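You operate a simulated robot arm through the tools that you are given. There is no shell and no other tool.

The job below is to be done with a simulated two-armed robot. You get a single attempt, and the scene is never put back.

## Task
Rinse the grey sieve, put it away and drain the trough.
Fine: dunk it in the trough till no grit is left; it goes in the green drawer, closed again; pull the plug, let the trough run dry and leave the plug up; green sieve, jug, tap and teal handle stay. Where these are worked on the way, their far stop is far enough and under half their travel is too little: green drawer.
Where things are to end (x, y in the base frame): grey sieve within 0.06 m of [0.85, 0.11].
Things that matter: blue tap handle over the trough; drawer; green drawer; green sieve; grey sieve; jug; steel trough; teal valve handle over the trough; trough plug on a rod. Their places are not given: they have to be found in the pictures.

It is judged by the outcome, as a careful person would: the job done as asked, and still so three seconds after it is handed in. It fails if anything else is knocked over, pushed out of place, dropped, spilled or broken.

## Robot
Two 7-joint arms with two-finger parallel grippers on one trunk that stands fixed in place. Base frame: the origin is at the foot of the trunk, x ahead of it, y to its left, z up; the work surface is at about z = 0.8. Readings come in m, rad, newtons and seconds.
The left shoulder is at [0.071, 0.156, 1.155], the right one opposite. Payload 3.91 kg a hand.
Tool frame (each hand has its own): the origin (TCP) lies between the finger pads and is the grasp point; the fingertips stand 0.03 m ahead of it; z points along the fingers, y is the line along which they close. Largest opening 0.11 m; finger width 0.02, thickness 0.01; the body of the gripper, 0.048 by 0.112 m, starts 0.055 m behind the TCP.
Orientation is that of the tool frame in the base frame, as a unit quaternion [x, y, z, w]. With the fingers straight down and closing along the base's y, the tool's x points along the base's -x, its y along +y and its z along -z.

## Interface
- The arms move only by the tool step_arm. It takes "left_motion", "right_motion" or both (then of equal length, played together; a hand with none holds still); each is text: rows parted by semicolons, each of 7 numbers parted by spaces: the turn, a rotation vector about the base's x, y, z in rad, then the shift along the base's x, y, z in m, then the gripper command, from -1 (fully open) to 1 (shut), values between in proportion. In form: ax ay az dx dy dz grip; .... A call has 1 to 20 rows; each row shifts and turns the commanded pose from where the row before left it. Each row takes 0.2 s and may step no farther than 0.05 m and 0.15 rad from the row before; otherwise, or with a gripper value out of range, the whole call is refused. Where a pose cannot be reached the arm comes as near as it can. A force on the tool above 40 N (or 10 N above the force at the start of the call, whichever is more), or a blocked arm, ends the call early, and 0.2 s more pass. Each finger travels about 0.108 m/s and halts on what it meets, pressing with about 21 N; the grip force reading is that of the motor and also rises with nothing between the fingers. The clock runs only during rows and for 0.2 s after the last one: add rows that do not move to give the fingers time. It gives the time, the measured TCP pose, the force on the tool (base axes), the opening and the grip force at its end, in the units of the frame above (readings bear some noise), with the torque about the TCP (base axes, N m) and any sound that the robot's microphone picked up.
- Cameras (640 x 400 px; columns grow to the right, rows downward): "scene" is now at [0.1338, 0.0245, 1.3765]; the picture's right is [0.30, -0.95, 0.00], its down [-0.60, -0.19, -0.78] and it looks along [0.74, 0.23, -0.63] (base axes); focal length 217 px, centre (320, 200). "left" rides on the left gripper at [0.072, -0.017, -0.103] in its tool frame; the picture's right is [0.23, 0.97, 0.00], its down [-0.76, 0.18, -0.62] and it looks along [-0.61, 0.14, 0.78] (tool axes); focal length 222 px, centre (320, 200). "right" rides on the right gripper at [0.072, 0.017, -0.103] in its tool frame; the picture's right is [-0.23, 0.97, 0.00], its down [-0.76, -0.18, -0.62] and it looks along [-0.61, -0.14, 0.78] (tool axes); focal length 222 px, centre (320, 200).
- grab_frame(camera): a new picture of that camera. It takes no simulated time.
- move_column(by): slides the trunk up (or, below 0, down) by that many m; the arms and the scene camera ride with it, the base frame stays. It gives what a move gives, with no picture.
- head_to(pan, tilt): turns the head with the scene camera to pan (to the left, within 1.501 rad either way) and tilt (down, from -0.506 to 1.204), counted from straight ahead of the robot. It gives what a move gives.
- pixel_to_xyz(camera, pixels): for up to 12 pixels [column, row] of the newest picture of that camera ("zoom" is the newest enlarged one), the place [x, y, z] in the base frame of the surface seen there, good to about 0.002 m. It takes no simulated time.
- enlarge(camera, box): a new picture of the part [left, top, right, bottom] of that camera's present view, enlarged. It takes no simulated time.
- finish_job(): hands the job in; it is judged then, once.

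Unless the task says otherwise, let go and move clear before handing in.

The tools are called as name(argument=value, ...) on one line, values as JSON. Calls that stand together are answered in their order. step_arm: Moves the arms, as the interface text tells. Its arguments: {"type":"object","properties":{"left_motion":{"type":"string"},"right_motion":{"type":"string"}},"required":[]} The other tools are called the same way: move_column (by) slides the trunk up or down; head_to (pan, tilt) turns the head that bears the scene camera; grab_frame (camera) takes a picture; pixel_to_xyz (camera, pixels) gives the place of the surface under pixels of a picture; enlarge (camera, box) takes an enlarged picture of a part of a camera's view; finish_job () hands the job in.

At the start:

```text
time_s: 0.0
left_tool_pos: [0.6137, 0.6444, 1.1268]
left_ee_rot: [0.001, 1.0, 0.0, 0.0]
left_force: [0.1, -0.2, 0.0]
left_moment: [-0.04, 0.03, 0.01]
left_width: 0.1101
left_gripper_force: 0.0
right_tool_pos: [0.7393, 0.0258, 1.2237]
right_ee_rot: [0.001, 1.0, 0.0, 0.0]
right_force: [0.6, 0.0, -0.1]
right_moment: [-0.05, -0.02, 0.0]
right_width: 0.1098
right_gripper_force: 0.0
trunk travel left (down, up): [-0.6, 0.34]
head pan, tilt: [0.305, 0.681]
```

scene: 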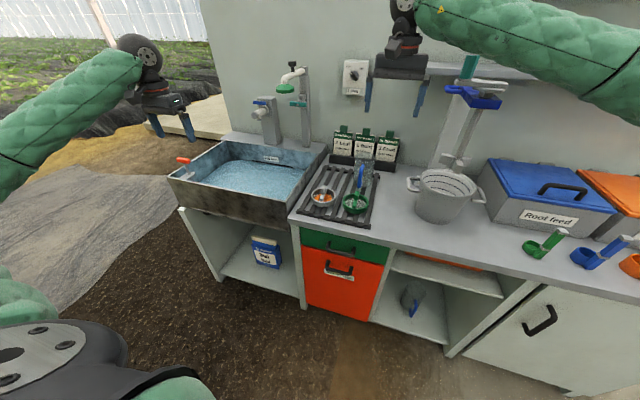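
right: 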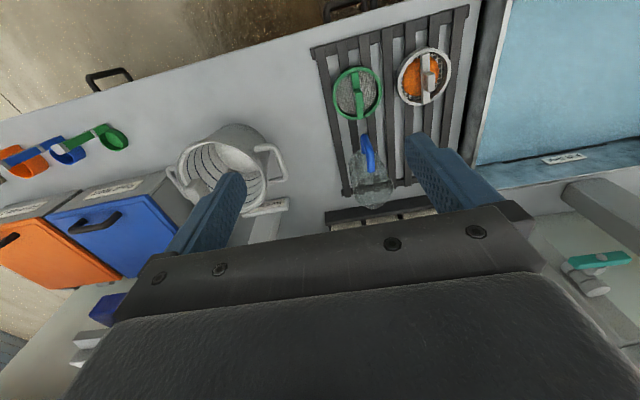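
left: 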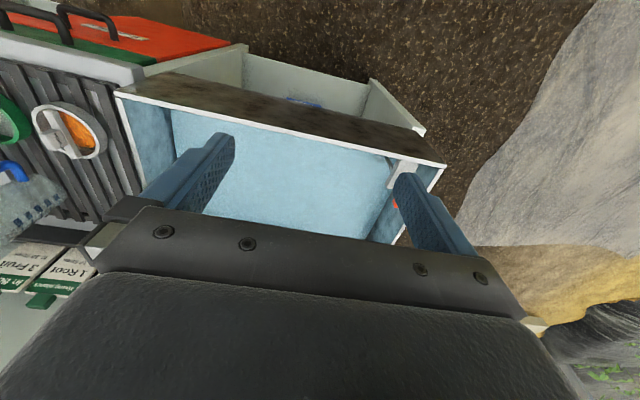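

The scene shows the trough with water at about (250,180), the grey sieve with orange grit near (322,196), the green sieve near (355,203), the green drawer front near (343,246), and an orange rod end at (185,160), which may be the plug. I'll enlarge these areas for detail.

enlarge(camera="scene", box=[160, 60, 340, 230])

enlarge(camera="scene", box=[280, 130, 420, 300])

enlarge(camera="right", box=[300, 20, 500, 220])

enlarge(camera="left", box=[340, 120, 480, 260])

```text
2.35 times, centred on (250, 145) of scene
```

zoom: 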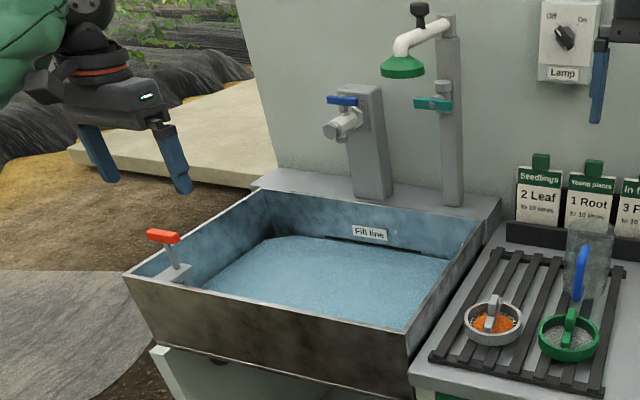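

```text
2.35 times, centred on (350, 215) of scene
```

zoom: 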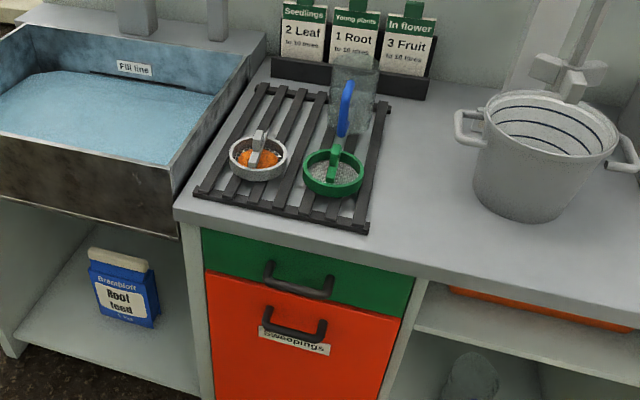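

```text
2.00 times, centred on (400, 120) of right
```

zoom: 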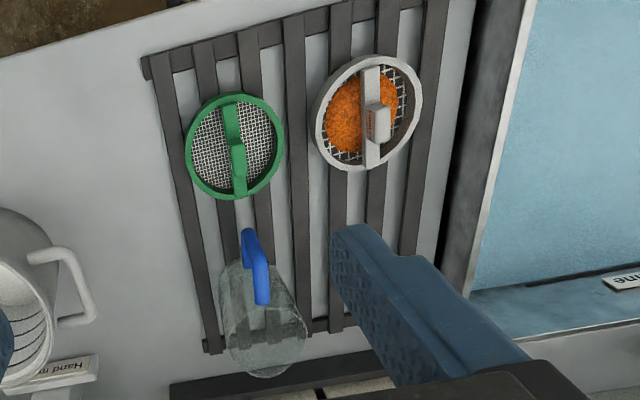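

```text
2.86 times, centred on (410, 190) of left
```

zoom: 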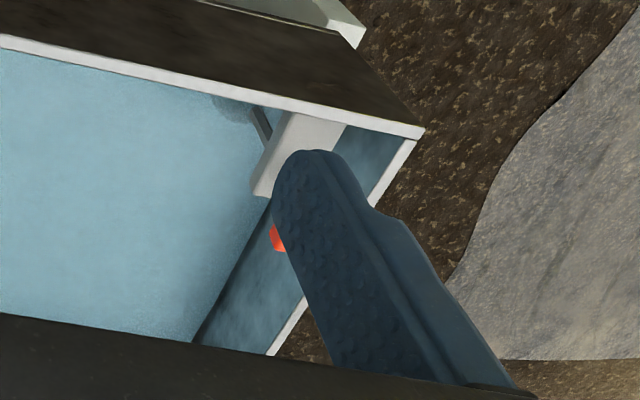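

The plug's orange T-handle sits at the trough's front-left corner. The grey sieve has a post handle and holds orange grit. I'll take coordinates next, starting with a zoom on the sieve.

enlarge(camera="scene", box=[290, 160, 390, 222])

```text
6.40 times, centred on (340, 191) of scene
```

zoom: 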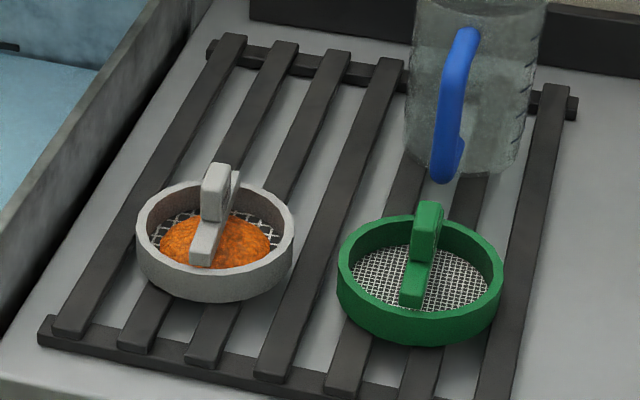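

pixel_to_xyz(camera="zoom", pixels=[[214, 168], [216, 205], [209, 225], [200, 258], [140, 235], [288, 235], [200, 285], [215, 186], [230, 240], [100, 215], [425, 207], [420, 290]])

enlarge(camera="right", box=[380, 35, 470, 115])

```text
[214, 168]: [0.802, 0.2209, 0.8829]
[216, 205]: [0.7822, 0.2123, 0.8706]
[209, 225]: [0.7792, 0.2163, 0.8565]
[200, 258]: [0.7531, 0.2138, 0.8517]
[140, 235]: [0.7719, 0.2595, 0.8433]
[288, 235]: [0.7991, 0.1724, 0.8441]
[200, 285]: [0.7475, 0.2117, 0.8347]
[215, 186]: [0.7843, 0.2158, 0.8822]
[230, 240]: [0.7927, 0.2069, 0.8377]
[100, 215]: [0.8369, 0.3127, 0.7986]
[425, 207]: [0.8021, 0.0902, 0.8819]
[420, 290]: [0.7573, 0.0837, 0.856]
```

```text
5.00 times, centred on (425, 75) of right
```

zoom: 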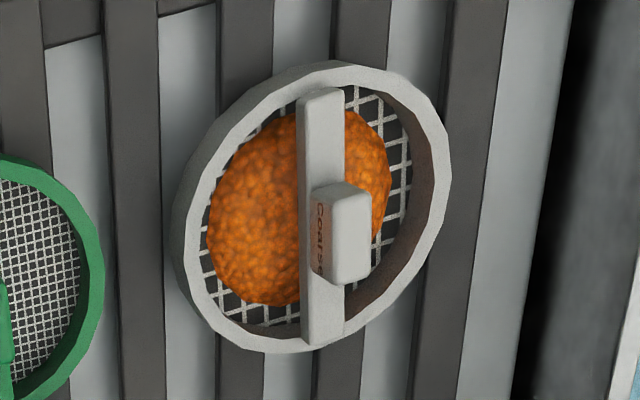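

The sieve has a bar running along x with a small block on top at about (0.793, 0.216, 0.88). I'll measure the block and ring more precisely in the right zoom.

pixel_to_xyz(camera="zoom", pixels=[[335, 195], [350, 270], [362, 195], [330, 270], [348, 235], [322, 100], [325, 330], [180, 215], [445, 190], [318, 240], [320, 75], [285, 345]])

enlarge(camera="scene", box=[165, 135, 245, 215])

```text
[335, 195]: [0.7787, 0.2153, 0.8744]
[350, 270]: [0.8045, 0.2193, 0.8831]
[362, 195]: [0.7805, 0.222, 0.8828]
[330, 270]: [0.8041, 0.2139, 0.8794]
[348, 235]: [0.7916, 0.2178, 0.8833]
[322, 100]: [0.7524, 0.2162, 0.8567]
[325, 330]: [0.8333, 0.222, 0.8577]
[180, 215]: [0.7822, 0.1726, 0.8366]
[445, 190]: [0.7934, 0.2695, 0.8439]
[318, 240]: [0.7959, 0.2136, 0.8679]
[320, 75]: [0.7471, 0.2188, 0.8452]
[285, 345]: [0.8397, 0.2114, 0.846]
```

```text
5.00 times, centred on (205, 175) of scene
```

zoom: 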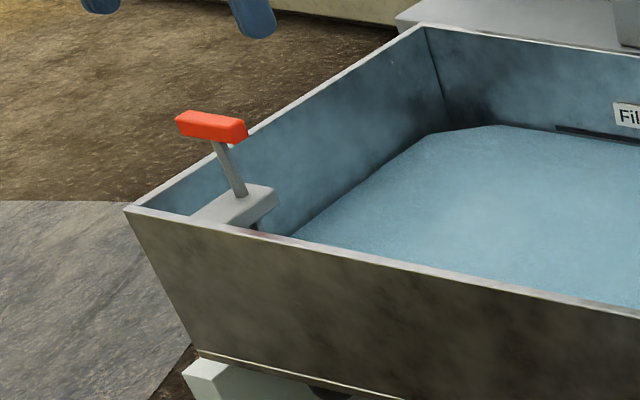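

pixel_to_xyz(camera="zoom", pixels=[[190, 118], [240, 125], [210, 130], [230, 165], [240, 190], [230, 205], [265, 195], [130, 207], [420, 28], [450, 200], [600, 200], [600, 305]])

enlarge(camera="scene", box=[285, 220, 405, 300])

```text
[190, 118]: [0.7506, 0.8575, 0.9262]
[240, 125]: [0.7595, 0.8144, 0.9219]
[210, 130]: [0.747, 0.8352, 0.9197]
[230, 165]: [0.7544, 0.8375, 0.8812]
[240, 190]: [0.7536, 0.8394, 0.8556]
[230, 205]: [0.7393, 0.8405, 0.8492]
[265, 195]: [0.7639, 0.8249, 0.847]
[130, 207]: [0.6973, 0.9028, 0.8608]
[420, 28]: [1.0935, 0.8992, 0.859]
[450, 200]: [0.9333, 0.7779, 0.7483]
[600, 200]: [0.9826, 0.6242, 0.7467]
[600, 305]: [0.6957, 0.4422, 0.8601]
```

```text
5.00 times, centred on (345, 260) of scene
```

zoom: 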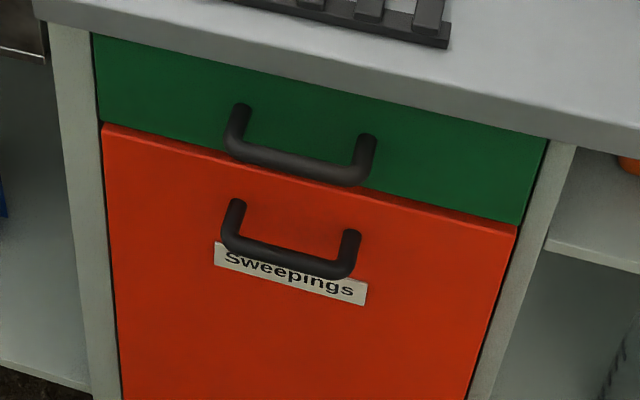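

pixel_to_xyz(camera="zoom", pixels=[[235, 145], [300, 165], [355, 175], [242, 110], [368, 140], [100, 110], [95, 40], [520, 215], [545, 140], [290, 150], [290, 255], [160, 80]])

head_to(pan=0.1, tilt=0.9)

grab_frame(camera="scene")

```text
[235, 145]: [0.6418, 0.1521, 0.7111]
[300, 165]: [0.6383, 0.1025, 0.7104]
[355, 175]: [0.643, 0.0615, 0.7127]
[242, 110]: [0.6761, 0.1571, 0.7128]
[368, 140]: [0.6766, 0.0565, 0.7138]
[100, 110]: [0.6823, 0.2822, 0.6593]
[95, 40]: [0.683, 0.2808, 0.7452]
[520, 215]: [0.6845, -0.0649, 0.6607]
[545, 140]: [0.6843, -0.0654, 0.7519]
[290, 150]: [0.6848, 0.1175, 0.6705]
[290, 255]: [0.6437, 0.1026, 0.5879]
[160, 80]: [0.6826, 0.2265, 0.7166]
```

```text
time_s: 0.8
left_tool_pos: [0.6131, 0.6425, 1.1275]
left_ee_rot: [0.0, 1.0, 0.0, 0.0]
left_force: [-0.3, -0.5, 0.5]
left_moment: [-0.01, -0.02, -0.02]
left_width: 0.1102
left_gripper_force: 0.1
right_tool_pos: [0.7396, 0.0252, 1.2241]
right_ee_rot: [0.001, 1.0, 0.001, 0.0]
right_force: [0.1, 0.9, 0.4]
right_moment: [0.04, 0.01, 0.03]
right_width: 0.1099
right_gripper_force: 0.0
trunk travel left (down, up): [-0.6, 0.34]
head pan, tilt: [0.099, 0.901]
```

```text
taken
```

scene: 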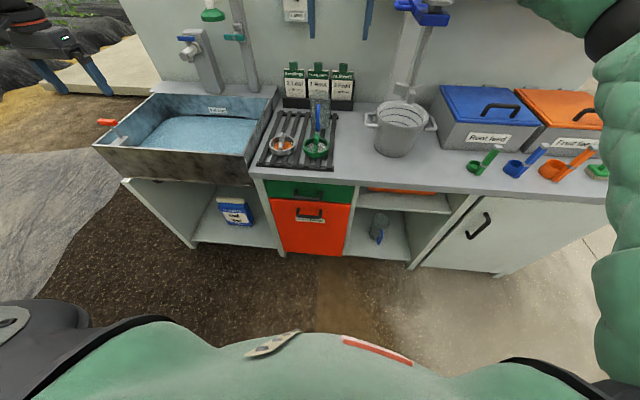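

The green drawer front is at x≈0.684, with its handle bar at about (0.64, 0.107, 0.711). I'll look closer at the counter edge overhang and at the jug, tap and trough interior.

enlarge(camera="scene", box=[240, 160, 370, 240])

pixel_to_xyz(camera="scene", pixels=[[310, 180], [310, 176], [310, 172], [250, 172], [360, 186], [270, 165], [258, 162], [332, 170], [285, 127], [200, 130], [150, 150], [245, 152]])

```text
4.92 times, centred on (305, 200) of scene
```

zoom: 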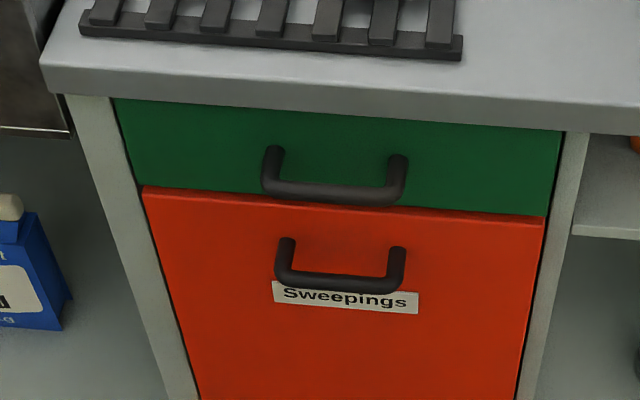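

```text
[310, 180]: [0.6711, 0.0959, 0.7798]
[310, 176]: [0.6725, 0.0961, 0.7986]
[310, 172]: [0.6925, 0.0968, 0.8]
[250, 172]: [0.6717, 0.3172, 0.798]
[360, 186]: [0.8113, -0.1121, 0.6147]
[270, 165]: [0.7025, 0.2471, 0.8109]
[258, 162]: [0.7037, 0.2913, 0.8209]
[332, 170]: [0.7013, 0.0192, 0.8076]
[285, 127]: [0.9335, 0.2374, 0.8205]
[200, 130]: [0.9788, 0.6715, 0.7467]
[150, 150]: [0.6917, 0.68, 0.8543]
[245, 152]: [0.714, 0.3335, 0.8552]
```

pixel_to_xyz(camera="zoom", pixels=[[330, 185], [330, 190], [330, 195], [330, 200], [330, 203], [270, 170], [270, 185], [275, 150], [397, 160], [397, 190], [330, 175], [330, 165]])

```text
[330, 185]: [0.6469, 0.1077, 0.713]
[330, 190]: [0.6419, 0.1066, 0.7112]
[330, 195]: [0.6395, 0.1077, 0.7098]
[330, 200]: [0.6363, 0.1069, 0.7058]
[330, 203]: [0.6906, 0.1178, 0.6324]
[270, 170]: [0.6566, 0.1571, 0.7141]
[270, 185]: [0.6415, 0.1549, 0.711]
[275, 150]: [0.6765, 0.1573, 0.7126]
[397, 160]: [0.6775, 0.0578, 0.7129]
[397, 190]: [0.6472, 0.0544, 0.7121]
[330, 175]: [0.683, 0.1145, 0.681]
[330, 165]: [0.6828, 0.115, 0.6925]
```

The counter edge is at x≈0.671, and the handle bar centre is at about (0.643, 0.107, 0.7065), roughly 13 mm thick. I'll turn the right gripper so it closes across the bar and bring it in front of the drawer, pitched about 45° forward.

step_arm(right_motion="0 0 0.1428 -0.02 0.007 -0.025 0.364; 0 0 0.1428 -0.02 0.007 -0.025 0.364; 0 0 0.1428 -0.02 0.007 -0.025 0.364; 0 0 0.1428 -0.02 0.007 -0.025 0.364; 0 0 0.1428 -0.02 0.007 -0.025 0.364; 0 0 0.1428 -0.02 0.007 -0.025 0.364; 0 0 0.1428 -0.02 0.007 -0.025 0.364; 0 0 0.1428 -0.02 0.007 -0.025 0.364; 0 0 0.1428 -0.02 0.007 -0.025 0.364; 0 0 0.1428 -0.02 0.007 -0.025 0.364; 0 0 0.1428 -0.02 0.007 -0.025 0.364; 0 -0.131 0 0 0 0 0.364; 0 -0.131 0 0 0 0 0.364; 0 -0.131 0 0 0 0 0.364; 0 -0.131 0 0 0 0 0.364; 0 -0.131 0 0 0 0 0.364; 0 -0.131 0 0 0 0 0.364; 0 0 0 0 0 0 0.364")

grab_frame(camera="scene")

grab_frame(camera="right")

```text
time_s: 4.5
left_tool_pos: [0.6129, 0.6436, 1.1266]
left_ee_rot: [0.0, 1.0, -0.001, 0.0]
left_force: [0.1, 0.4, 0.1]
left_moment: [0.01, 0.05, 0.01]
left_width: 0.1101
left_gripper_force: 0.0
right_tool_pos: [0.5183, 0.1024, 0.9503]
right_ee_rot: [-0.653, 0.653, -0.27, 0.271]
right_force: [0.8, -0.7, 0.4]
right_moment: [0.01, -0.02, 0.03]
right_width: 0.035
right_gripper_force: 0.0
trunk travel left (down, up): [-0.6, 0.34]
head pan, tilt: [0.099, 0.901]
```

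```text
taken
```

scene: 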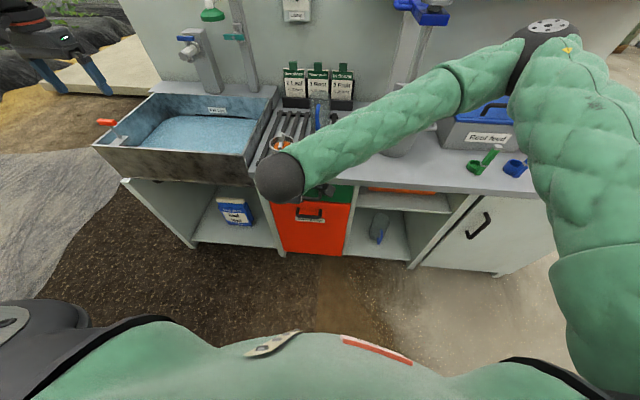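

```text
taken
```

right: 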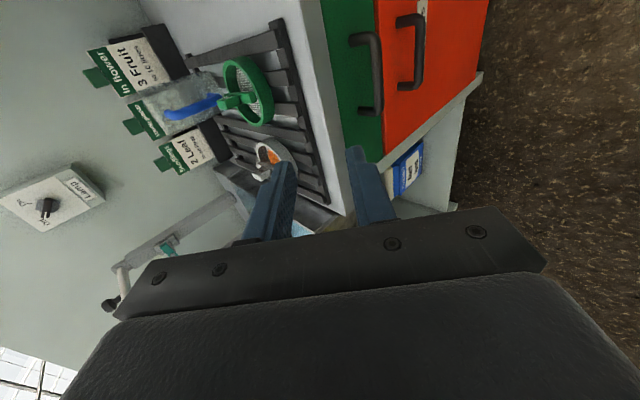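

The hand is at (0.518, 0.102, 0.950), pitched 45°. I'll check where the elbow and forearm are before lowering, so the pot and bins are not hit.

pixel_to_xyz(camera="scene", pixels=[[540, 40], [510, 70], [460, 90], [400, 120], [340, 150], [280, 180], [580, 90], [620, 180], [620, 280], [405, 150], [430, 130], [490, 115]])

```text
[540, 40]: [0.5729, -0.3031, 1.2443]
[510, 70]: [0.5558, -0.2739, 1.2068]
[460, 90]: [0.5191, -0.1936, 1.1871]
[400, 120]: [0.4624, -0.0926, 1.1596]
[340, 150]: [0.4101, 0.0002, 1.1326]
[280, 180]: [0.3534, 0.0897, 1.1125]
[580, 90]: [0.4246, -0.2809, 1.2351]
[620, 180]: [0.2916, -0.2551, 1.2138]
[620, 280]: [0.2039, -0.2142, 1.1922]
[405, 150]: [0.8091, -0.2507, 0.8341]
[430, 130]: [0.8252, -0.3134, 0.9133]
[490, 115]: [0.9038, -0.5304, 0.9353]
```

The elbow is at about (0.57, -0.30, 1.2), well clear of the counter. I'll move to the pre-grasp point, about 0.11 m back from the bar along the approach line.

step_arm(right_motion="0 0 0 0.009 0.001 -0.033 0.364; 0 0 0 0.009 0.001 -0.033 0.364; 0 0 0 0.009 0.001 -0.033 0.364; 0 0 0 0.010 0.001 -0.033 0.364; 0 0 0 0.010 0.001 -0.034 0.364; 0 0 0 0 0 0 0.364")

grab_frame(camera="right")

grab_frame(camera="scene")

```text
time_s: 6.0
left_tool_pos: [0.6121, 0.644, 1.1273]
left_ee_rot: [0.0, 1.0, 0.0, 0.0]
left_force: [-0.6, 0.7, 0.7]
left_moment: [0.03, 0.01, -0.01]
left_width: 0.11
left_gripper_force: 0.1
right_tool_pos: [0.5665, 0.1079, 0.7827]
right_ee_rot: [0.653, -0.653, 0.272, -0.271]
right_force: [-0.3, 0.9, -0.3]
right_moment: [0.02, -0.07, -0.01]
right_width: 0.0348
right_gripper_force: 0.0
trunk travel left (down, up): [-0.6, 0.34]
head pan, tilt: [0.099, 0.901]
```

```text
taken
```

right: 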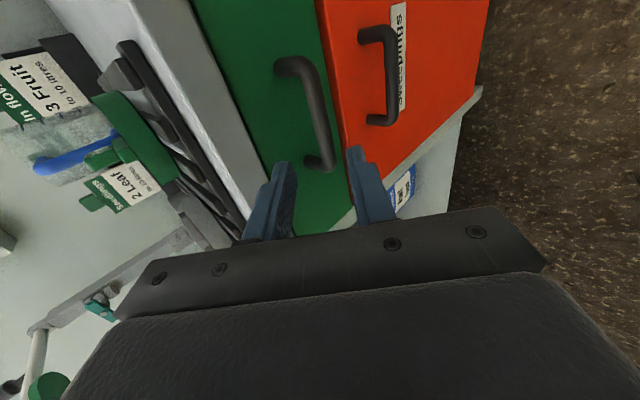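

```text
taken
```

scene: 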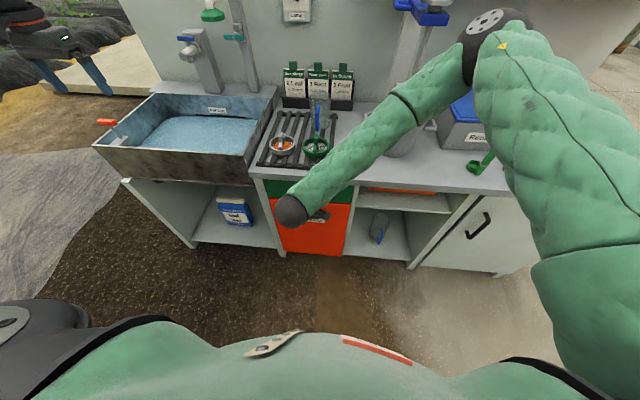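

The bar runs from (285,65) to (325,165) in the right view, lined up between the fingers. I'll verify its coordinates from this camera.

pixel_to_xyz(camera="right", pixels=[[315, 100], [309, 105], [322, 105], [318, 130], [325, 155], [305, 80], [270, 120], [275, 185], [360, 180]])

```text
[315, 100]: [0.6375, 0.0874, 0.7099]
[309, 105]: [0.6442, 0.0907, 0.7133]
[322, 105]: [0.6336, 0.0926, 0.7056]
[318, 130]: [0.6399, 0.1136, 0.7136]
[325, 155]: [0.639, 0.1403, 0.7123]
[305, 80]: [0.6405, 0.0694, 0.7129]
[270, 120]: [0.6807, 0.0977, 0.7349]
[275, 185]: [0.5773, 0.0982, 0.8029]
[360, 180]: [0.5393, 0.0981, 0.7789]
```

The bar centre is confirmed at about (0.642, 0.706) in x–z. I'll advance along the approach line and then close on it.

step_arm(right_motion="0 0 0 0.014 0 -0.014 0.364; 0 0 0 0.014 0 -0.014 0.364; 0 0 0 0.014 0 -0.014 0.364; 0 0 0 0.014 0 -0.014 0.364; 0 0 0 0.014 0 -0.0145 0.364; 0 0 0 0 0 0 0.364")

grab_frame(camera="right")

```text
time_s: 7.3
left_tool_pos: [0.6121, 0.6431, 1.1249]
left_ee_rot: [0.0, 1.0, 0.0, 0.0]
left_force: [1.1, 1.0, -0.4]
left_moment: [0.0, 0.02, -0.01]
left_width: 0.1102
left_gripper_force: 0.1
right_tool_pos: [0.6351, 0.1099, 0.7139]
right_ee_rot: [0.653, -0.653, 0.271, -0.271]
right_force: [0.3, 0.4, 0.0]
right_moment: [-0.01, -0.01, 0.01]
right_width: 0.035
right_gripper_force: 0.0
trunk travel left (down, up): [-0.6, 0.34]
head pan, tilt: [0.099, 0.901]
```

```text
taken
```

right: 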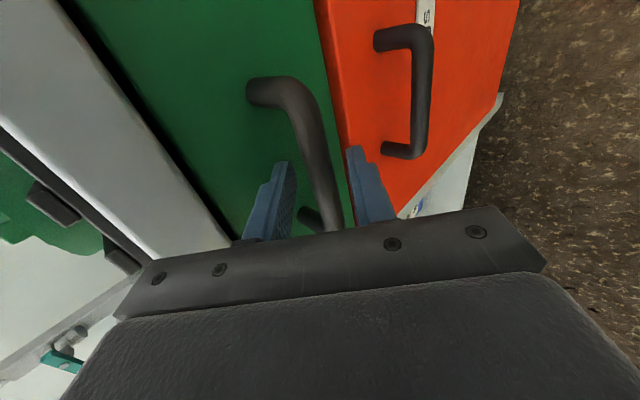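

The bar is now between the fingers at about (315,170) in the right view. I'll close on it.

step_arm(right_motion="0 0 0 0 0 0 0.7; 0 0 0 0 0 0 1; 0 0 0 0 0 0 1; 0 0 0 0 0 0 1")

grab_frame(camera="right")

```text
time_s: 8.3
left_tool_pos: [0.6132, 0.6439, 1.1256]
left_ee_rot: [0.0, 1.0, 0.0, 0.0]
left_force: [-0.1, 0.5, 0.2]
left_moment: [0.0, 0.03, 0.0]
left_width: 0.11
left_gripper_force: 0.0
right_tool_pos: [0.6339, 0.1097, 0.7129]
right_ee_rot: [0.654, -0.653, 0.27, -0.27]
right_force: [-10.0, 0.3, -13.2]
right_moment: [0.22, 0.17, 0.16]
right_width: 0.0155
right_gripper_force: 45.3
trunk travel left (down, up): [-0.6, 0.34]
head pan, tilt: [0.099, 0.901]
```

```text
taken
```

right: 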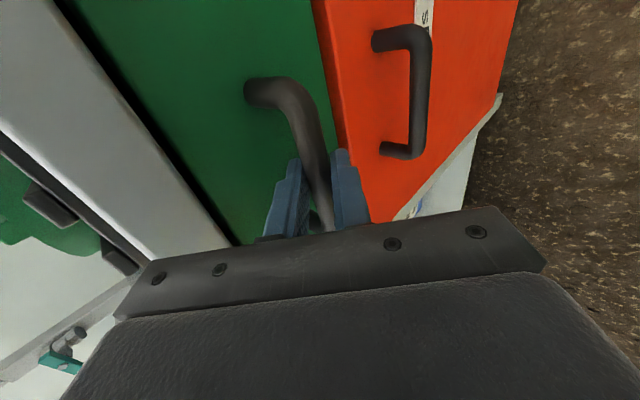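

The bar is gripped (opening 0.0155 m). I'll pull the drawer out slowly along -x.

step_arm(right_motion="0 0 0 -0.01 0 -0.001 1; 0 0 0 -0.015 0 -0.001 1; 0 0 0 -0.02 0 0 1; 0 0 0 -0.02 0 0 1; 0 0 0 -0.02 0 0 1; 0 0 0 0 0 0 1")

grab_frame(camera="scene")

```text
time_s: 9.8
left_tool_pos: [0.6124, 0.6439, 1.1263]
left_ee_rot: [0.0, 1.0, -0.001, 0.0]
left_force: [-0.9, 0.6, 0.2]
left_moment: [-0.02, 0.02, 0.0]
left_width: 0.11
left_gripper_force: 0.0
right_tool_pos: [0.5511, 0.1084, 0.7127]
right_ee_rot: [0.653, -0.653, 0.271, -0.272]
right_force: [1.7, 15.2, 8.4]
right_moment: [0.51, -0.04, 0.54]
right_width: 0.0157
right_gripper_force: 45.3
trunk travel left (down, up): [-0.6, 0.34]
head pan, tilt: [0.099, 0.901]
```

```text
taken
```

scene: 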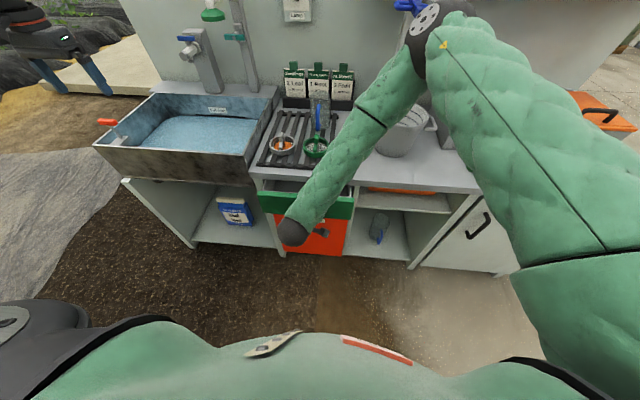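

The drawer has slid out about 0.08 m. I'll keep pulling.

step_arm(right_motion="0 0 0 -0.02 0 0 1; 0 0 0 -0.02 0 0 1; 0 0 0 -0.02 0 0 1; 0 0 0 -0.02 0 0 1; 0 0 0 0 0 0 1")

grab_frame(camera="scene")

```text
time_s: 10.5
left_tool_pos: [0.6128, 0.643, 1.1266]
left_ee_rot: [0.001, 1.0, 0.0, 0.001]
left_force: [-0.5, -0.4, 0.5]
left_moment: [0.03, 0.01, 0.01]
left_width: 0.11
left_gripper_force: 0.0
right_tool_pos: [0.5073, 0.1099, 0.713]
right_ee_rot: [-0.652, 0.653, -0.271, 0.273]
right_force: [-0.2, 7.9, 16.8]
right_moment: [-0.96, -0.17, -0.68]
right_width: 0.0156
right_gripper_force: 44.7
trunk travel left (down, up): [-0.6, 0.34]
head pan, tilt: [0.099, 0.901]
stopped in row 3 (right hand): the force on the tool passed its limit at 43 N (the readings are from after the stop); the commanded pose is now the measured one
```

```text
taken
```

scene: 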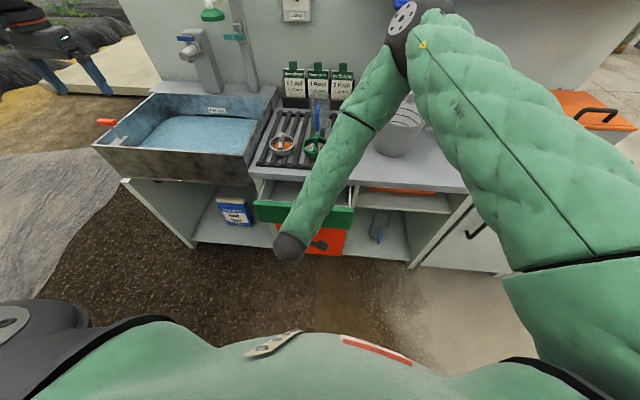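

The pull stopped at 43 N with the drawer about 0.127 m out, which could be the stop or just binding. I'll retry in small steps to find out.

step_arm(right_motion="0 0 0 -0.006 -0.002 -0.002 1; 0 0 0 -0.008 0 0 1; 0 0 0 -0.008 0 0 1; 0 0 0 0 0 0 1")

```text
time_s: 10.9
left_tool_pos: [0.6119, 0.6425, 1.1263]
left_ee_rot: [0.001, 1.0, 0.0, 0.0]
left_force: [0.5, -0.6, 0.5]
left_moment: [0.0, -0.01, -0.01]
left_width: 0.11
left_gripper_force: 0.0
right_tool_pos: [0.5029, 0.1088, 0.7133]
right_ee_rot: [-0.651, 0.652, -0.273, 0.276]
right_force: [-0.4, 2.9, 26.9]
right_moment: [-0.94, -0.25, -0.56]
right_width: 0.0157
right_gripper_force: 45.0
trunk travel left (down, up): [-0.6, 0.34]
head pan, tilt: [0.099, 0.901]
stopped in row 2 (right hand): the force on the tool passed its limit at 41 N (the readings are from after the stop); the commanded pose is now the measured one
```

The tool feels 27 N upward, so it is pressing down on the handle. I'll raise it slightly and check again.

step_arm(right_motion="0 0 0 0 0 0.002 1; 0 0 0 0 0 0.002 1; 0 0 0 0 0 0 1")

grab_frame(camera="right")

```text
time_s: 11.9
left_tool_pos: [0.613, 0.6453, 1.125]
left_ee_rot: [0.0, 1.0, -0.001, -0.001]
left_force: [-0.9, -0.1, -0.6]
left_moment: [0.02, -0.03, 0.01]
left_width: 0.1099
left_gripper_force: 0.1
right_tool_pos: [0.5004, 0.1091, 0.7133]
right_ee_rot: [-0.653, 0.654, -0.269, 0.271]
right_force: [0.4, 8.3, -29.1]
right_moment: [-0.1, 0.24, -0.33]
right_width: 0.0158
right_gripper_force: 44.6
trunk travel left (down, up): [-0.6, 0.34]
head pan, tilt: [0.099, 0.901]
stopped in row 3 (right hand): the force on the tool passed its limit at 42 N (the readings are from after the stop); the commanded pose is now the measured one
```

```text
taken
```

right: 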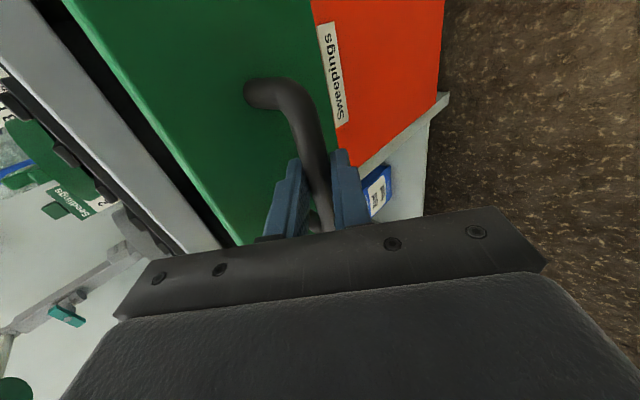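

The grip is very stiff vertically, at around 14 N/mm. I'll hold still for one row to see the settled force.

step_arm(right_motion="0 0 0 0 0 0 1; 0 0 0 0 0 0 1")

```text
time_s: 12.7
left_tool_pos: [0.6121, 0.6446, 1.1264]
left_ee_rot: [0.0, 1.0, -0.001, -0.001]
left_force: [-0.2, 0.5, -0.5]
left_moment: [-0.02, -0.03, 0.02]
left_width: 0.1099
left_gripper_force: 0.1
right_tool_pos: [0.4994, 0.11, 0.7137]
right_ee_rot: [0.654, -0.653, 0.269, -0.271]
right_force: [-0.2, 8.8, -25.4]
right_moment: [-0.19, 0.26, -0.35]
right_width: 0.0156
right_gripper_force: 45.2
trunk travel left (down, up): [-0.6, 0.34]
head pan, tilt: [0.099, 0.901]
stopped in row 2 (right hand): the force on the tool passed its limit at 41 N (the readings are from after the stop); the commanded pose is now the measured one
```

The vertical binding persists even when holding still. I'll loosen the grip slightly so the fingers work as a hook rather than a rigid clamp.

step_arm(right_motion="0 0 0 0 0 -0.001 0.6; 0 0 0 0 0 0 0.6")

grab_frame(camera="right")

```text
time_s: 13.3
left_tool_pos: [0.6125, 0.6429, 1.1266]
left_ee_rot: [-0.001, 1.0, 0.0, -0.001]
left_force: [-0.2, 0.4, 0.5]
left_moment: [0.01, 0.02, -0.04]
left_width: 0.1099
left_gripper_force: 0.2
right_tool_pos: [0.5006, 0.1088, 0.7127]
right_ee_rot: [0.653, -0.653, 0.27, -0.273]
right_force: [0.5, 0.3, -0.2]
right_moment: [0.01, 0.0, -0.01]
right_width: 0.0222
right_gripper_force: 0.1
trunk travel left (down, up): [-0.6, 0.34]
head pan, tilt: [0.099, 0.901]
```

```text
taken
```

right: 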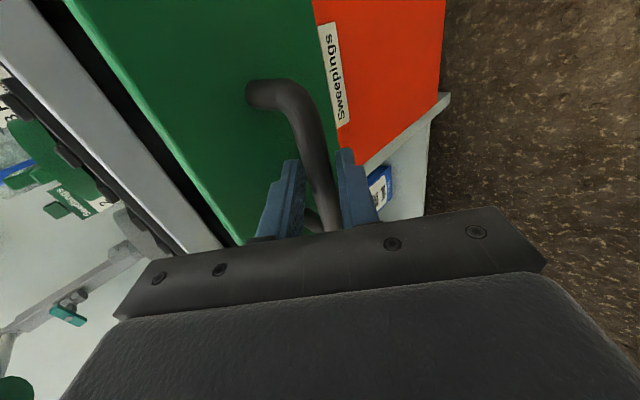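

Forces are now zero, with the bar loosely held in a 22 mm gap. I'll pull in this hooked state.

step_arm(right_motion="0 0 0 -0.012 0 0 0.6; 0 0 0 -0.015 0 0 0.6; 0 0 0 -0.015 0 0 0.6; 0 0 0 -0.015 0 0 0.6; 0 0 0 -0.015 0 0 0.6; 0 0 0 0 0 0 0.6")

grab_frame(camera="right")

grab_frame(camera="scene")

```text
time_s: 14.7
left_tool_pos: [0.6127, 0.6438, 1.1263]
left_ee_rot: [0.0, 1.0, 0.0, -0.001]
left_force: [0.2, -0.4, -0.4]
left_moment: [-0.01, 0.0, -0.01]
left_width: 0.1102
left_gripper_force: 0.1
right_tool_pos: [0.4287, 0.109, 0.7133]
right_ee_rot: [-0.653, 0.653, -0.269, 0.273]
right_force: [-0.4, -0.2, 0.8]
right_moment: [0.01, 0.01, 0.02]
right_width: 0.0223
right_gripper_force: 0.0
trunk travel left (down, up): [-0.6, 0.34]
head pan, tilt: [0.099, 0.901]
```

```text
taken
```

right: 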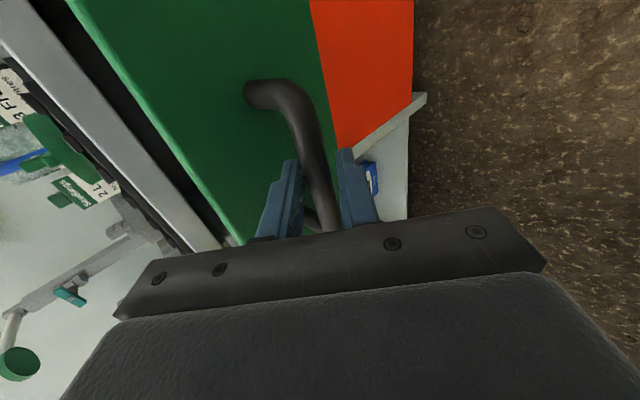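

```text
taken
```

scene: 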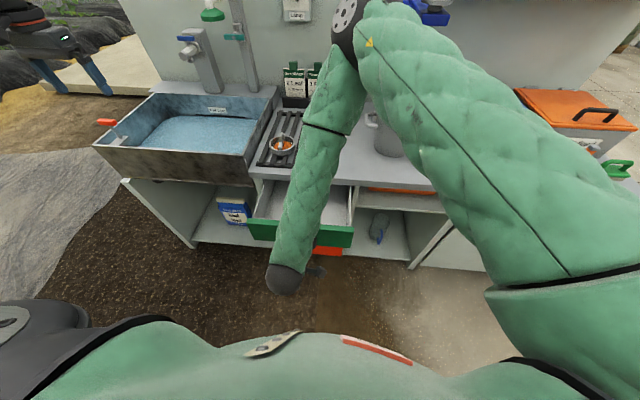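

The drawer is now about 0.20 m open and moving freely. I'll pull a bit more, in small steps, to approach the stop.

step_arm(right_motion="0 0 0 -0.012 0 0 0.6; 0 0 0 -0.012 0 0 0.6; 0 0 0 -0.012 0 0 0.6; 0 0 0 -0.012 0 0 0.6; 0 0 0 0 0 0 0.6")

grab_frame(camera="scene")

```text
time_s: 15.9
left_tool_pos: [0.6126, 0.6436, 1.1264]
left_ee_rot: [0.0, 1.0, 0.0, -0.001]
left_force: [-0.8, 0.9, -1.2]
left_moment: [0.02, -0.01, -0.01]
left_width: 0.1101
left_gripper_force: 0.1
right_tool_pos: [0.3804, 0.1076, 0.7139]
right_ee_rot: [-0.653, 0.653, -0.27, 0.272]
right_force: [-0.4, 1.2, -0.9]
right_moment: [0.02, 0.04, 0.0]
right_width: 0.0219
right_gripper_force: 0.1
trunk travel left (down, up): [-0.6, 0.34]
head pan, tilt: [0.099, 0.901]
```

```text
taken
```

scene: 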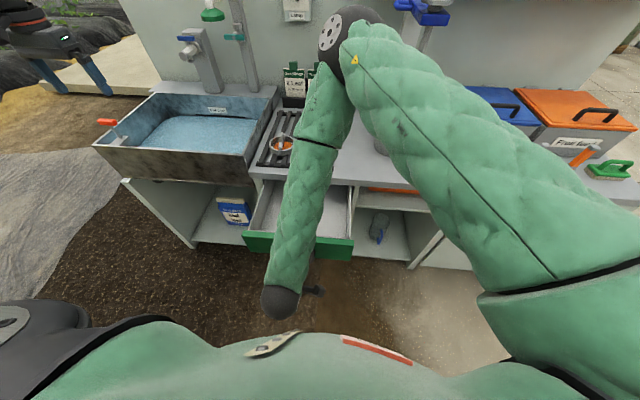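

pixel_to_xyz(camera="scene", pixels=[[255, 236], [255, 245], [265, 222], [270, 200], [330, 225], [330, 200], [260, 190], [345, 240], [312, 290], [318, 293], [268, 187], [350, 190]])

enlarge(camera="scene", box=[235, 160, 375, 300])

```text
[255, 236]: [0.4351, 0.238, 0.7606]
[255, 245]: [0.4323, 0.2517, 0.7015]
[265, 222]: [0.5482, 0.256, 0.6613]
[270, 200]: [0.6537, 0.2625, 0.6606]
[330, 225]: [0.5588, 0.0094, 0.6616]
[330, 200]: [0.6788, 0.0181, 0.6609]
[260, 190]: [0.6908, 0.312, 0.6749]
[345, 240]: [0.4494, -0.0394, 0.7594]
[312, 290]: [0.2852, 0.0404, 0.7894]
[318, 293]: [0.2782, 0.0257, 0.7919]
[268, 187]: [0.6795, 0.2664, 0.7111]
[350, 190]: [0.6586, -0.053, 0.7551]
```

```text
2.86 times, centred on (305, 230) of scene
```

zoom: 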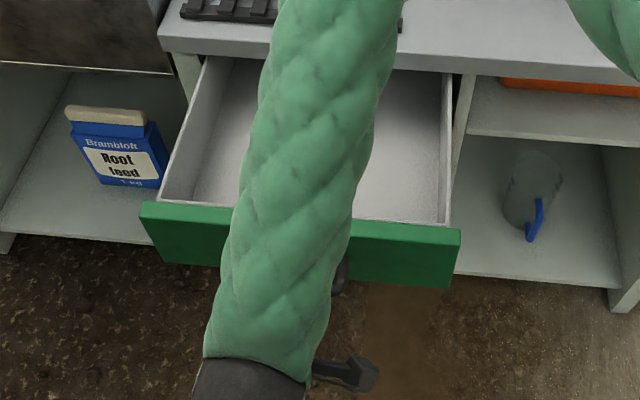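

The drawer front is at x≈0.432, so it is 0.25 m open, with its floor at z≈0.661. I'll release the handle, back off along the approach line, and move the right arm up and to the right side.

step_arm(right_motion="0 0 0 0.003 0 0 0.364; 0 0 0 0 0 0 0.364; 0 0 0 -0.008 0 0.008 0.364; 0 0 0 -0.009 0 0.009 0.364; 0 0 0 -0.009 0 0.009 0.364; 0 0 0 -0.009 0 0.009 0.364; 0 0 0 0 0 0.02 0.364; 0 0 0 0 0 0.03 0.364; 0 0 0 0 0 0.03 0.364; 0 0 0 0 0 0.03 0.364; 0 0 0 0 0 0.03 0.364")

grab_frame(camera="right")

grab_frame(camera="scene")

```text
time_s: 18.3
left_tool_pos: [0.6109, 0.6435, 1.1273]
left_ee_rot: [0.0, 1.0, 0.0, -0.001]
left_force: [-0.3, -0.4, 0.7]
left_moment: [-0.03, 0.0, 0.03]
left_width: 0.1099
left_gripper_force: 0.0
right_tool_pos: [0.3517, 0.1061, 0.8879]
right_ee_rot: [0.654, -0.652, 0.27, -0.273]
right_force: [1.1, -0.1, 0.1]
right_moment: [0.0, 0.01, -0.02]
right_width: 0.0348
right_gripper_force: 0.2
trunk travel left (down, up): [-0.6, 0.34]
head pan, tilt: [0.099, 0.901]
```

```text
taken
```

right: 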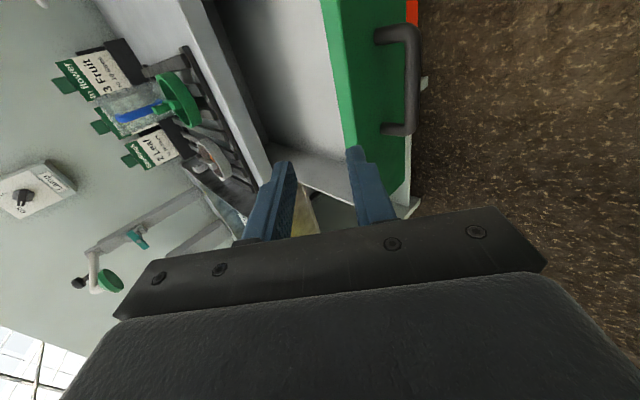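

```text
taken
```

scene: 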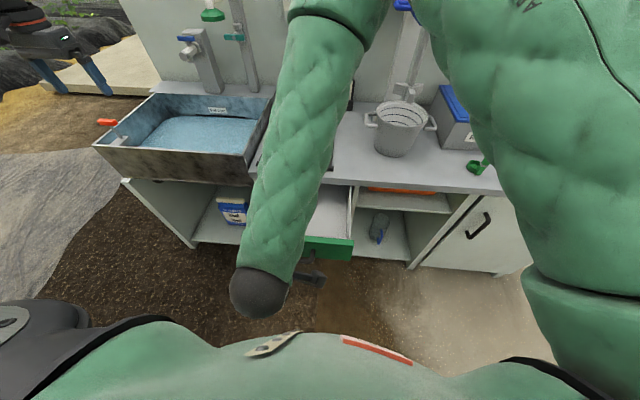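

The drawer stayed open, visible at (350,230) in scene. I'll move the right arm aside to about (0.5, -0.25, 1.0) so the left arm has room.

step_arm(right_motion="0 0 0 0.015 -0.035 0.011 0.364; 0 0 0 0.015 -0.035 0.011 0.364; 0 0 0 0.015 -0.035 0.011 0.364; 0 0 0 0.015 -0.035 0.011 0.364; 0 0 0 0.015 -0.035 0.011 0.364; 0 0 0 0.015 -0.035 0.011 0.364; 0 0 0 0.015 -0.035 0.011 0.364; 0 0 0 0.015 -0.035 0.011 0.364; 0 0 0 0.015 -0.035 0.011 0.364; 0 0 0 0.015 -0.035 0.011 0.364; 0 0 0 0 0 0 0.364")

grab_frame(camera="scene")

```text
time_s: 20.7
left_tool_pos: [0.6129, 0.6455, 1.1256]
left_ee_rot: [0.001, 1.0, -0.001, -0.001]
left_force: [-0.2, 1.0, -0.4]
left_moment: [-0.05, 0.03, 0.02]
left_width: 0.1101
left_gripper_force: 0.0
right_tool_pos: [0.5824, -0.1403, 0.9605]
right_ee_rot: [0.653, -0.652, 0.271, -0.272]
right_force: [0.1, 0.8, -0.5]
right_moment: [0.02, -0.01, -0.04]
right_width: 0.0353
right_gripper_force: 0.1
right hand out of reach, approached as far as the arm can: row 1, 2, 3, 4, 5, 6, 7, 8
trunk travel left (down, up): [-0.6, 0.34]
head pan, tilt: [0.099, 0.901]
```

```text
taken
```

scene: 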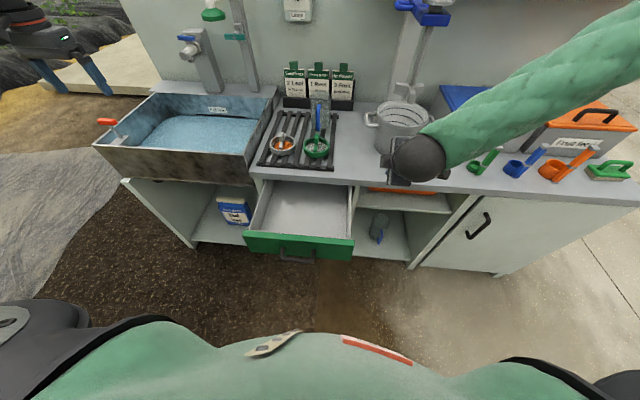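

The right hand was out of reach for part of that path and now reads (0.582, -0.140, 0.96). I'll check whether it is still settling.

step_arm(right_motion="0 0 0 0 0 0 0.364; 0 0 0 0 0 0 0.364")

grab_frame(camera="right")

enlarge(camera="scene", box=[235, 160, 375, 270])

```text
time_s: 21.3
left_tool_pos: [0.6129, 0.6439, 1.126]
left_ee_rot: [-0.001, 1.0, 0.0, -0.001]
left_force: [-0.4, -0.7, 0.1]
left_moment: [-0.02, 0.04, -0.02]
left_width: 0.1099
left_gripper_force: 0.1
right_tool_pos: [0.5838, -0.1411, 0.9587]
right_ee_rot: [0.653, -0.652, 0.27, -0.273]
right_force: [0.9, -0.5, -0.5]
right_moment: [0.0, 0.03, 0.01]
right_width: 0.0349
right_gripper_force: 0.0
trunk travel left (down, up): [-0.6, 0.34]
head pan, tilt: [0.099, 0.901]
```

```text
taken
```

right: 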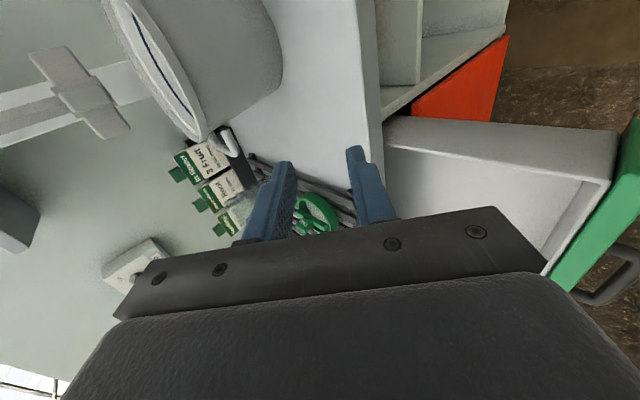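

```text
3.64 times, centred on (305, 215) of scene
```

zoom: 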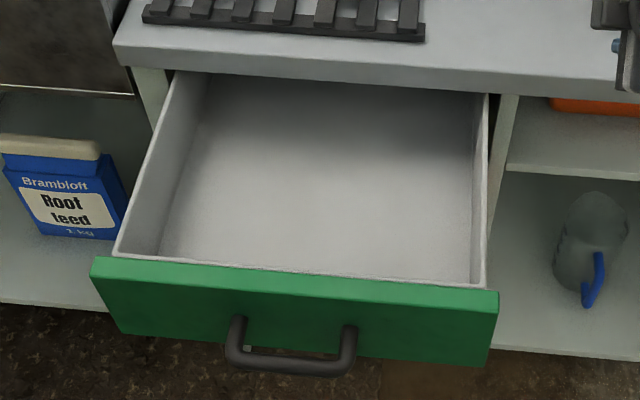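

The drawer is empty and open, and the right hand is stable at (0.584, -0.141, 0.959). I'll check the right forearm's height above the bins and take the drawer's inner dimensions.

pixel_to_xyz(camera="scene", pixels=[[425, 155], [480, 130], [540, 105], [600, 75], [630, 50], [530, 80]])

pixel_to_xyz(camera="zoom", pixels=[[185, 100], [210, 100], [470, 110], [483, 120], [300, 100], [300, 200], [150, 230], [478, 270], [300, 272], [300, 285], [120, 265], [340, 85]])

```text
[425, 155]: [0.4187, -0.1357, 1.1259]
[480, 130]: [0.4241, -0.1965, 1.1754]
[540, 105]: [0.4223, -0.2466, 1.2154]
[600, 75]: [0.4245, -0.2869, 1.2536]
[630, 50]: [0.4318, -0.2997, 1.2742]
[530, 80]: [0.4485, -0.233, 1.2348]
```

```text
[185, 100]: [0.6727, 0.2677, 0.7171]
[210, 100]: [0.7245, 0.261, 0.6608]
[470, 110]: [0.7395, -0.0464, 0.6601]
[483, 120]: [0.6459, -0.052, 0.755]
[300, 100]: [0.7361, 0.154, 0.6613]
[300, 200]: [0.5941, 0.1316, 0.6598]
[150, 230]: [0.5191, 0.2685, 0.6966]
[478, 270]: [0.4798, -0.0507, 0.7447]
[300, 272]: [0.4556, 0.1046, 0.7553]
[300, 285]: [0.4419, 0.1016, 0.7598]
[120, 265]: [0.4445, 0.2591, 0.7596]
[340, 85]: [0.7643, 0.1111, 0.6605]
```

The drawer interior has its floor at 0.66 and spans y from -0.046 to 0.265. Before sending the left arm to the grey sieve, I'll measure the jug's extent and recheck the sieve's block.

enlarge(camera="scene", box=[250, 60, 370, 170])

```text
3.64 times, centred on (310, 115) of scene
```

zoom: 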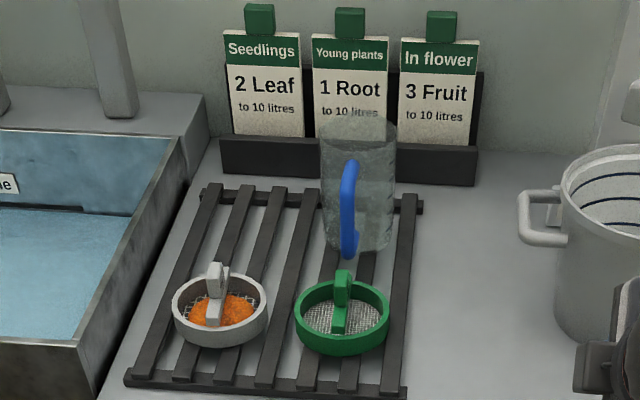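

pixel_to_xyz(camera="zoom", pixels=[[350, 165], [348, 250], [345, 200], [325, 150], [360, 115], [390, 150], [340, 140], [213, 268], [218, 290], [207, 320], [180, 155], [50, 347]])

grab_frame(camera="left")

```text
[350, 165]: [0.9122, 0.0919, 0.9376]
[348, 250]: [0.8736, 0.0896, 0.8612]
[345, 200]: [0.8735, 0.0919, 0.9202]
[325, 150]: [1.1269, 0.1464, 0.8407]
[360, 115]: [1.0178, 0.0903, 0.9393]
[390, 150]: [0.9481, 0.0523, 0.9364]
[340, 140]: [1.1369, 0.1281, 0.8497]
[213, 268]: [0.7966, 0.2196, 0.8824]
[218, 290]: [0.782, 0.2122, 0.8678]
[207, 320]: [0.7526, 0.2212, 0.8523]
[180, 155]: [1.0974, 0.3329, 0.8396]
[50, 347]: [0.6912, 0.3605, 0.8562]
```

```text
taken
```

left: 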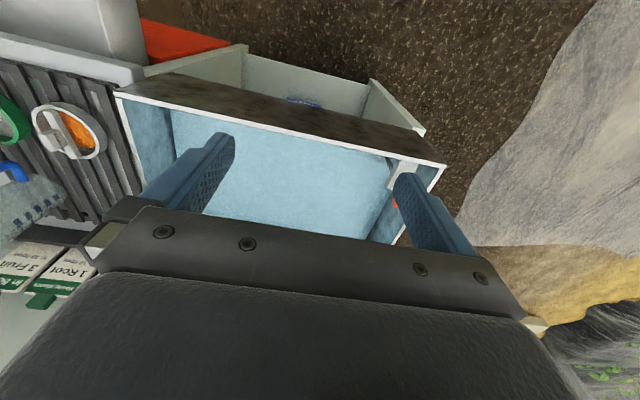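

The jug stands at x≥0.87, y≤0.14, clear of the grey sieve's block at (0.793, 0.218). I'll bring the left hand above the sieve, yawed slightly to match its bar, with fingers at about 0.05 m.

step_arm(left_motion="0 0 0.01 0.015 -0.0355 -0.0105 0.09; 0 0 0.01 0.015 -0.0355 -0.0105 0.09; 0 0 0.01 0.015 -0.0355 -0.0105 0.09; 0 0 0.01 0.015 -0.0355 -0.0105 0.09; 0 0 0.01 0.015 -0.0355 -0.0105 0.09; 0 0 0.01 0.015 -0.0355 -0.0105 0.09; 0 0 0.01 0.015 -0.0355 -0.0105 0.09; 0 0 0 0.015 -0.0355 -0.0105 0.09; 0 0 0 0.015 -0.0355 -0.0105 0.09; 0 0 0 0.015 -0.0355 -0.0105 0.09; 0 0 0 0.015 -0.0355 -0.0105 0.09; 0 0 0 0.015 -0.0355 -0.0105 0.09; 0 0 0 0 0 0 0.09")

grab_frame(camera="left")

grab_frame(camera="scene")

```text
time_s: 24.1
left_tool_pos: [0.7939, 0.2203, 1.001]
left_ee_rot: [-0.035, 0.999, -0.001, 0.0]
left_force: [-0.2, -0.2, -0.1]
left_moment: [-0.02, -0.02, 0.0]
left_width: 0.0502
left_gripper_force: 0.0
right_tool_pos: [0.5827, -0.1418, 0.9593]
right_ee_rot: [-0.653, 0.653, -0.27, 0.273]
right_force: [0.0, 0.1, 0.3]
right_moment: [-0.01, 0.0, -0.04]
right_width: 0.0349
right_gripper_force: 0.1
trunk travel left (down, up): [-0.6, 0.34]
head pan, tilt: [0.099, 0.901]
```

```text
taken
```

left: 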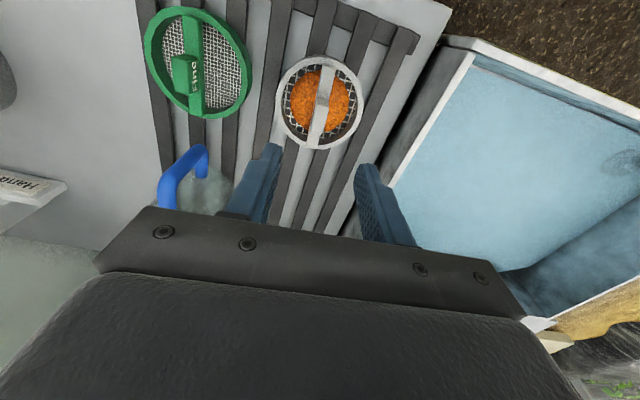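

```text
taken
```

scene: 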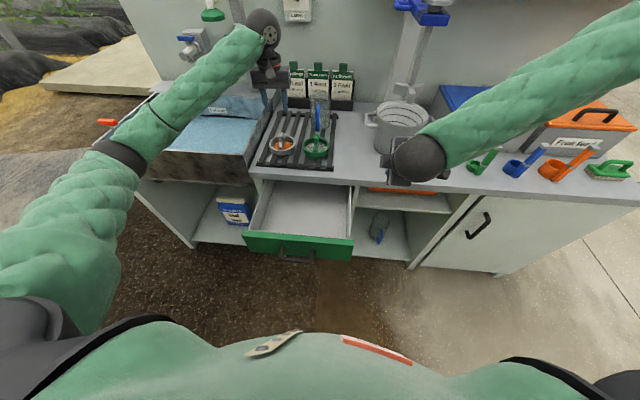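

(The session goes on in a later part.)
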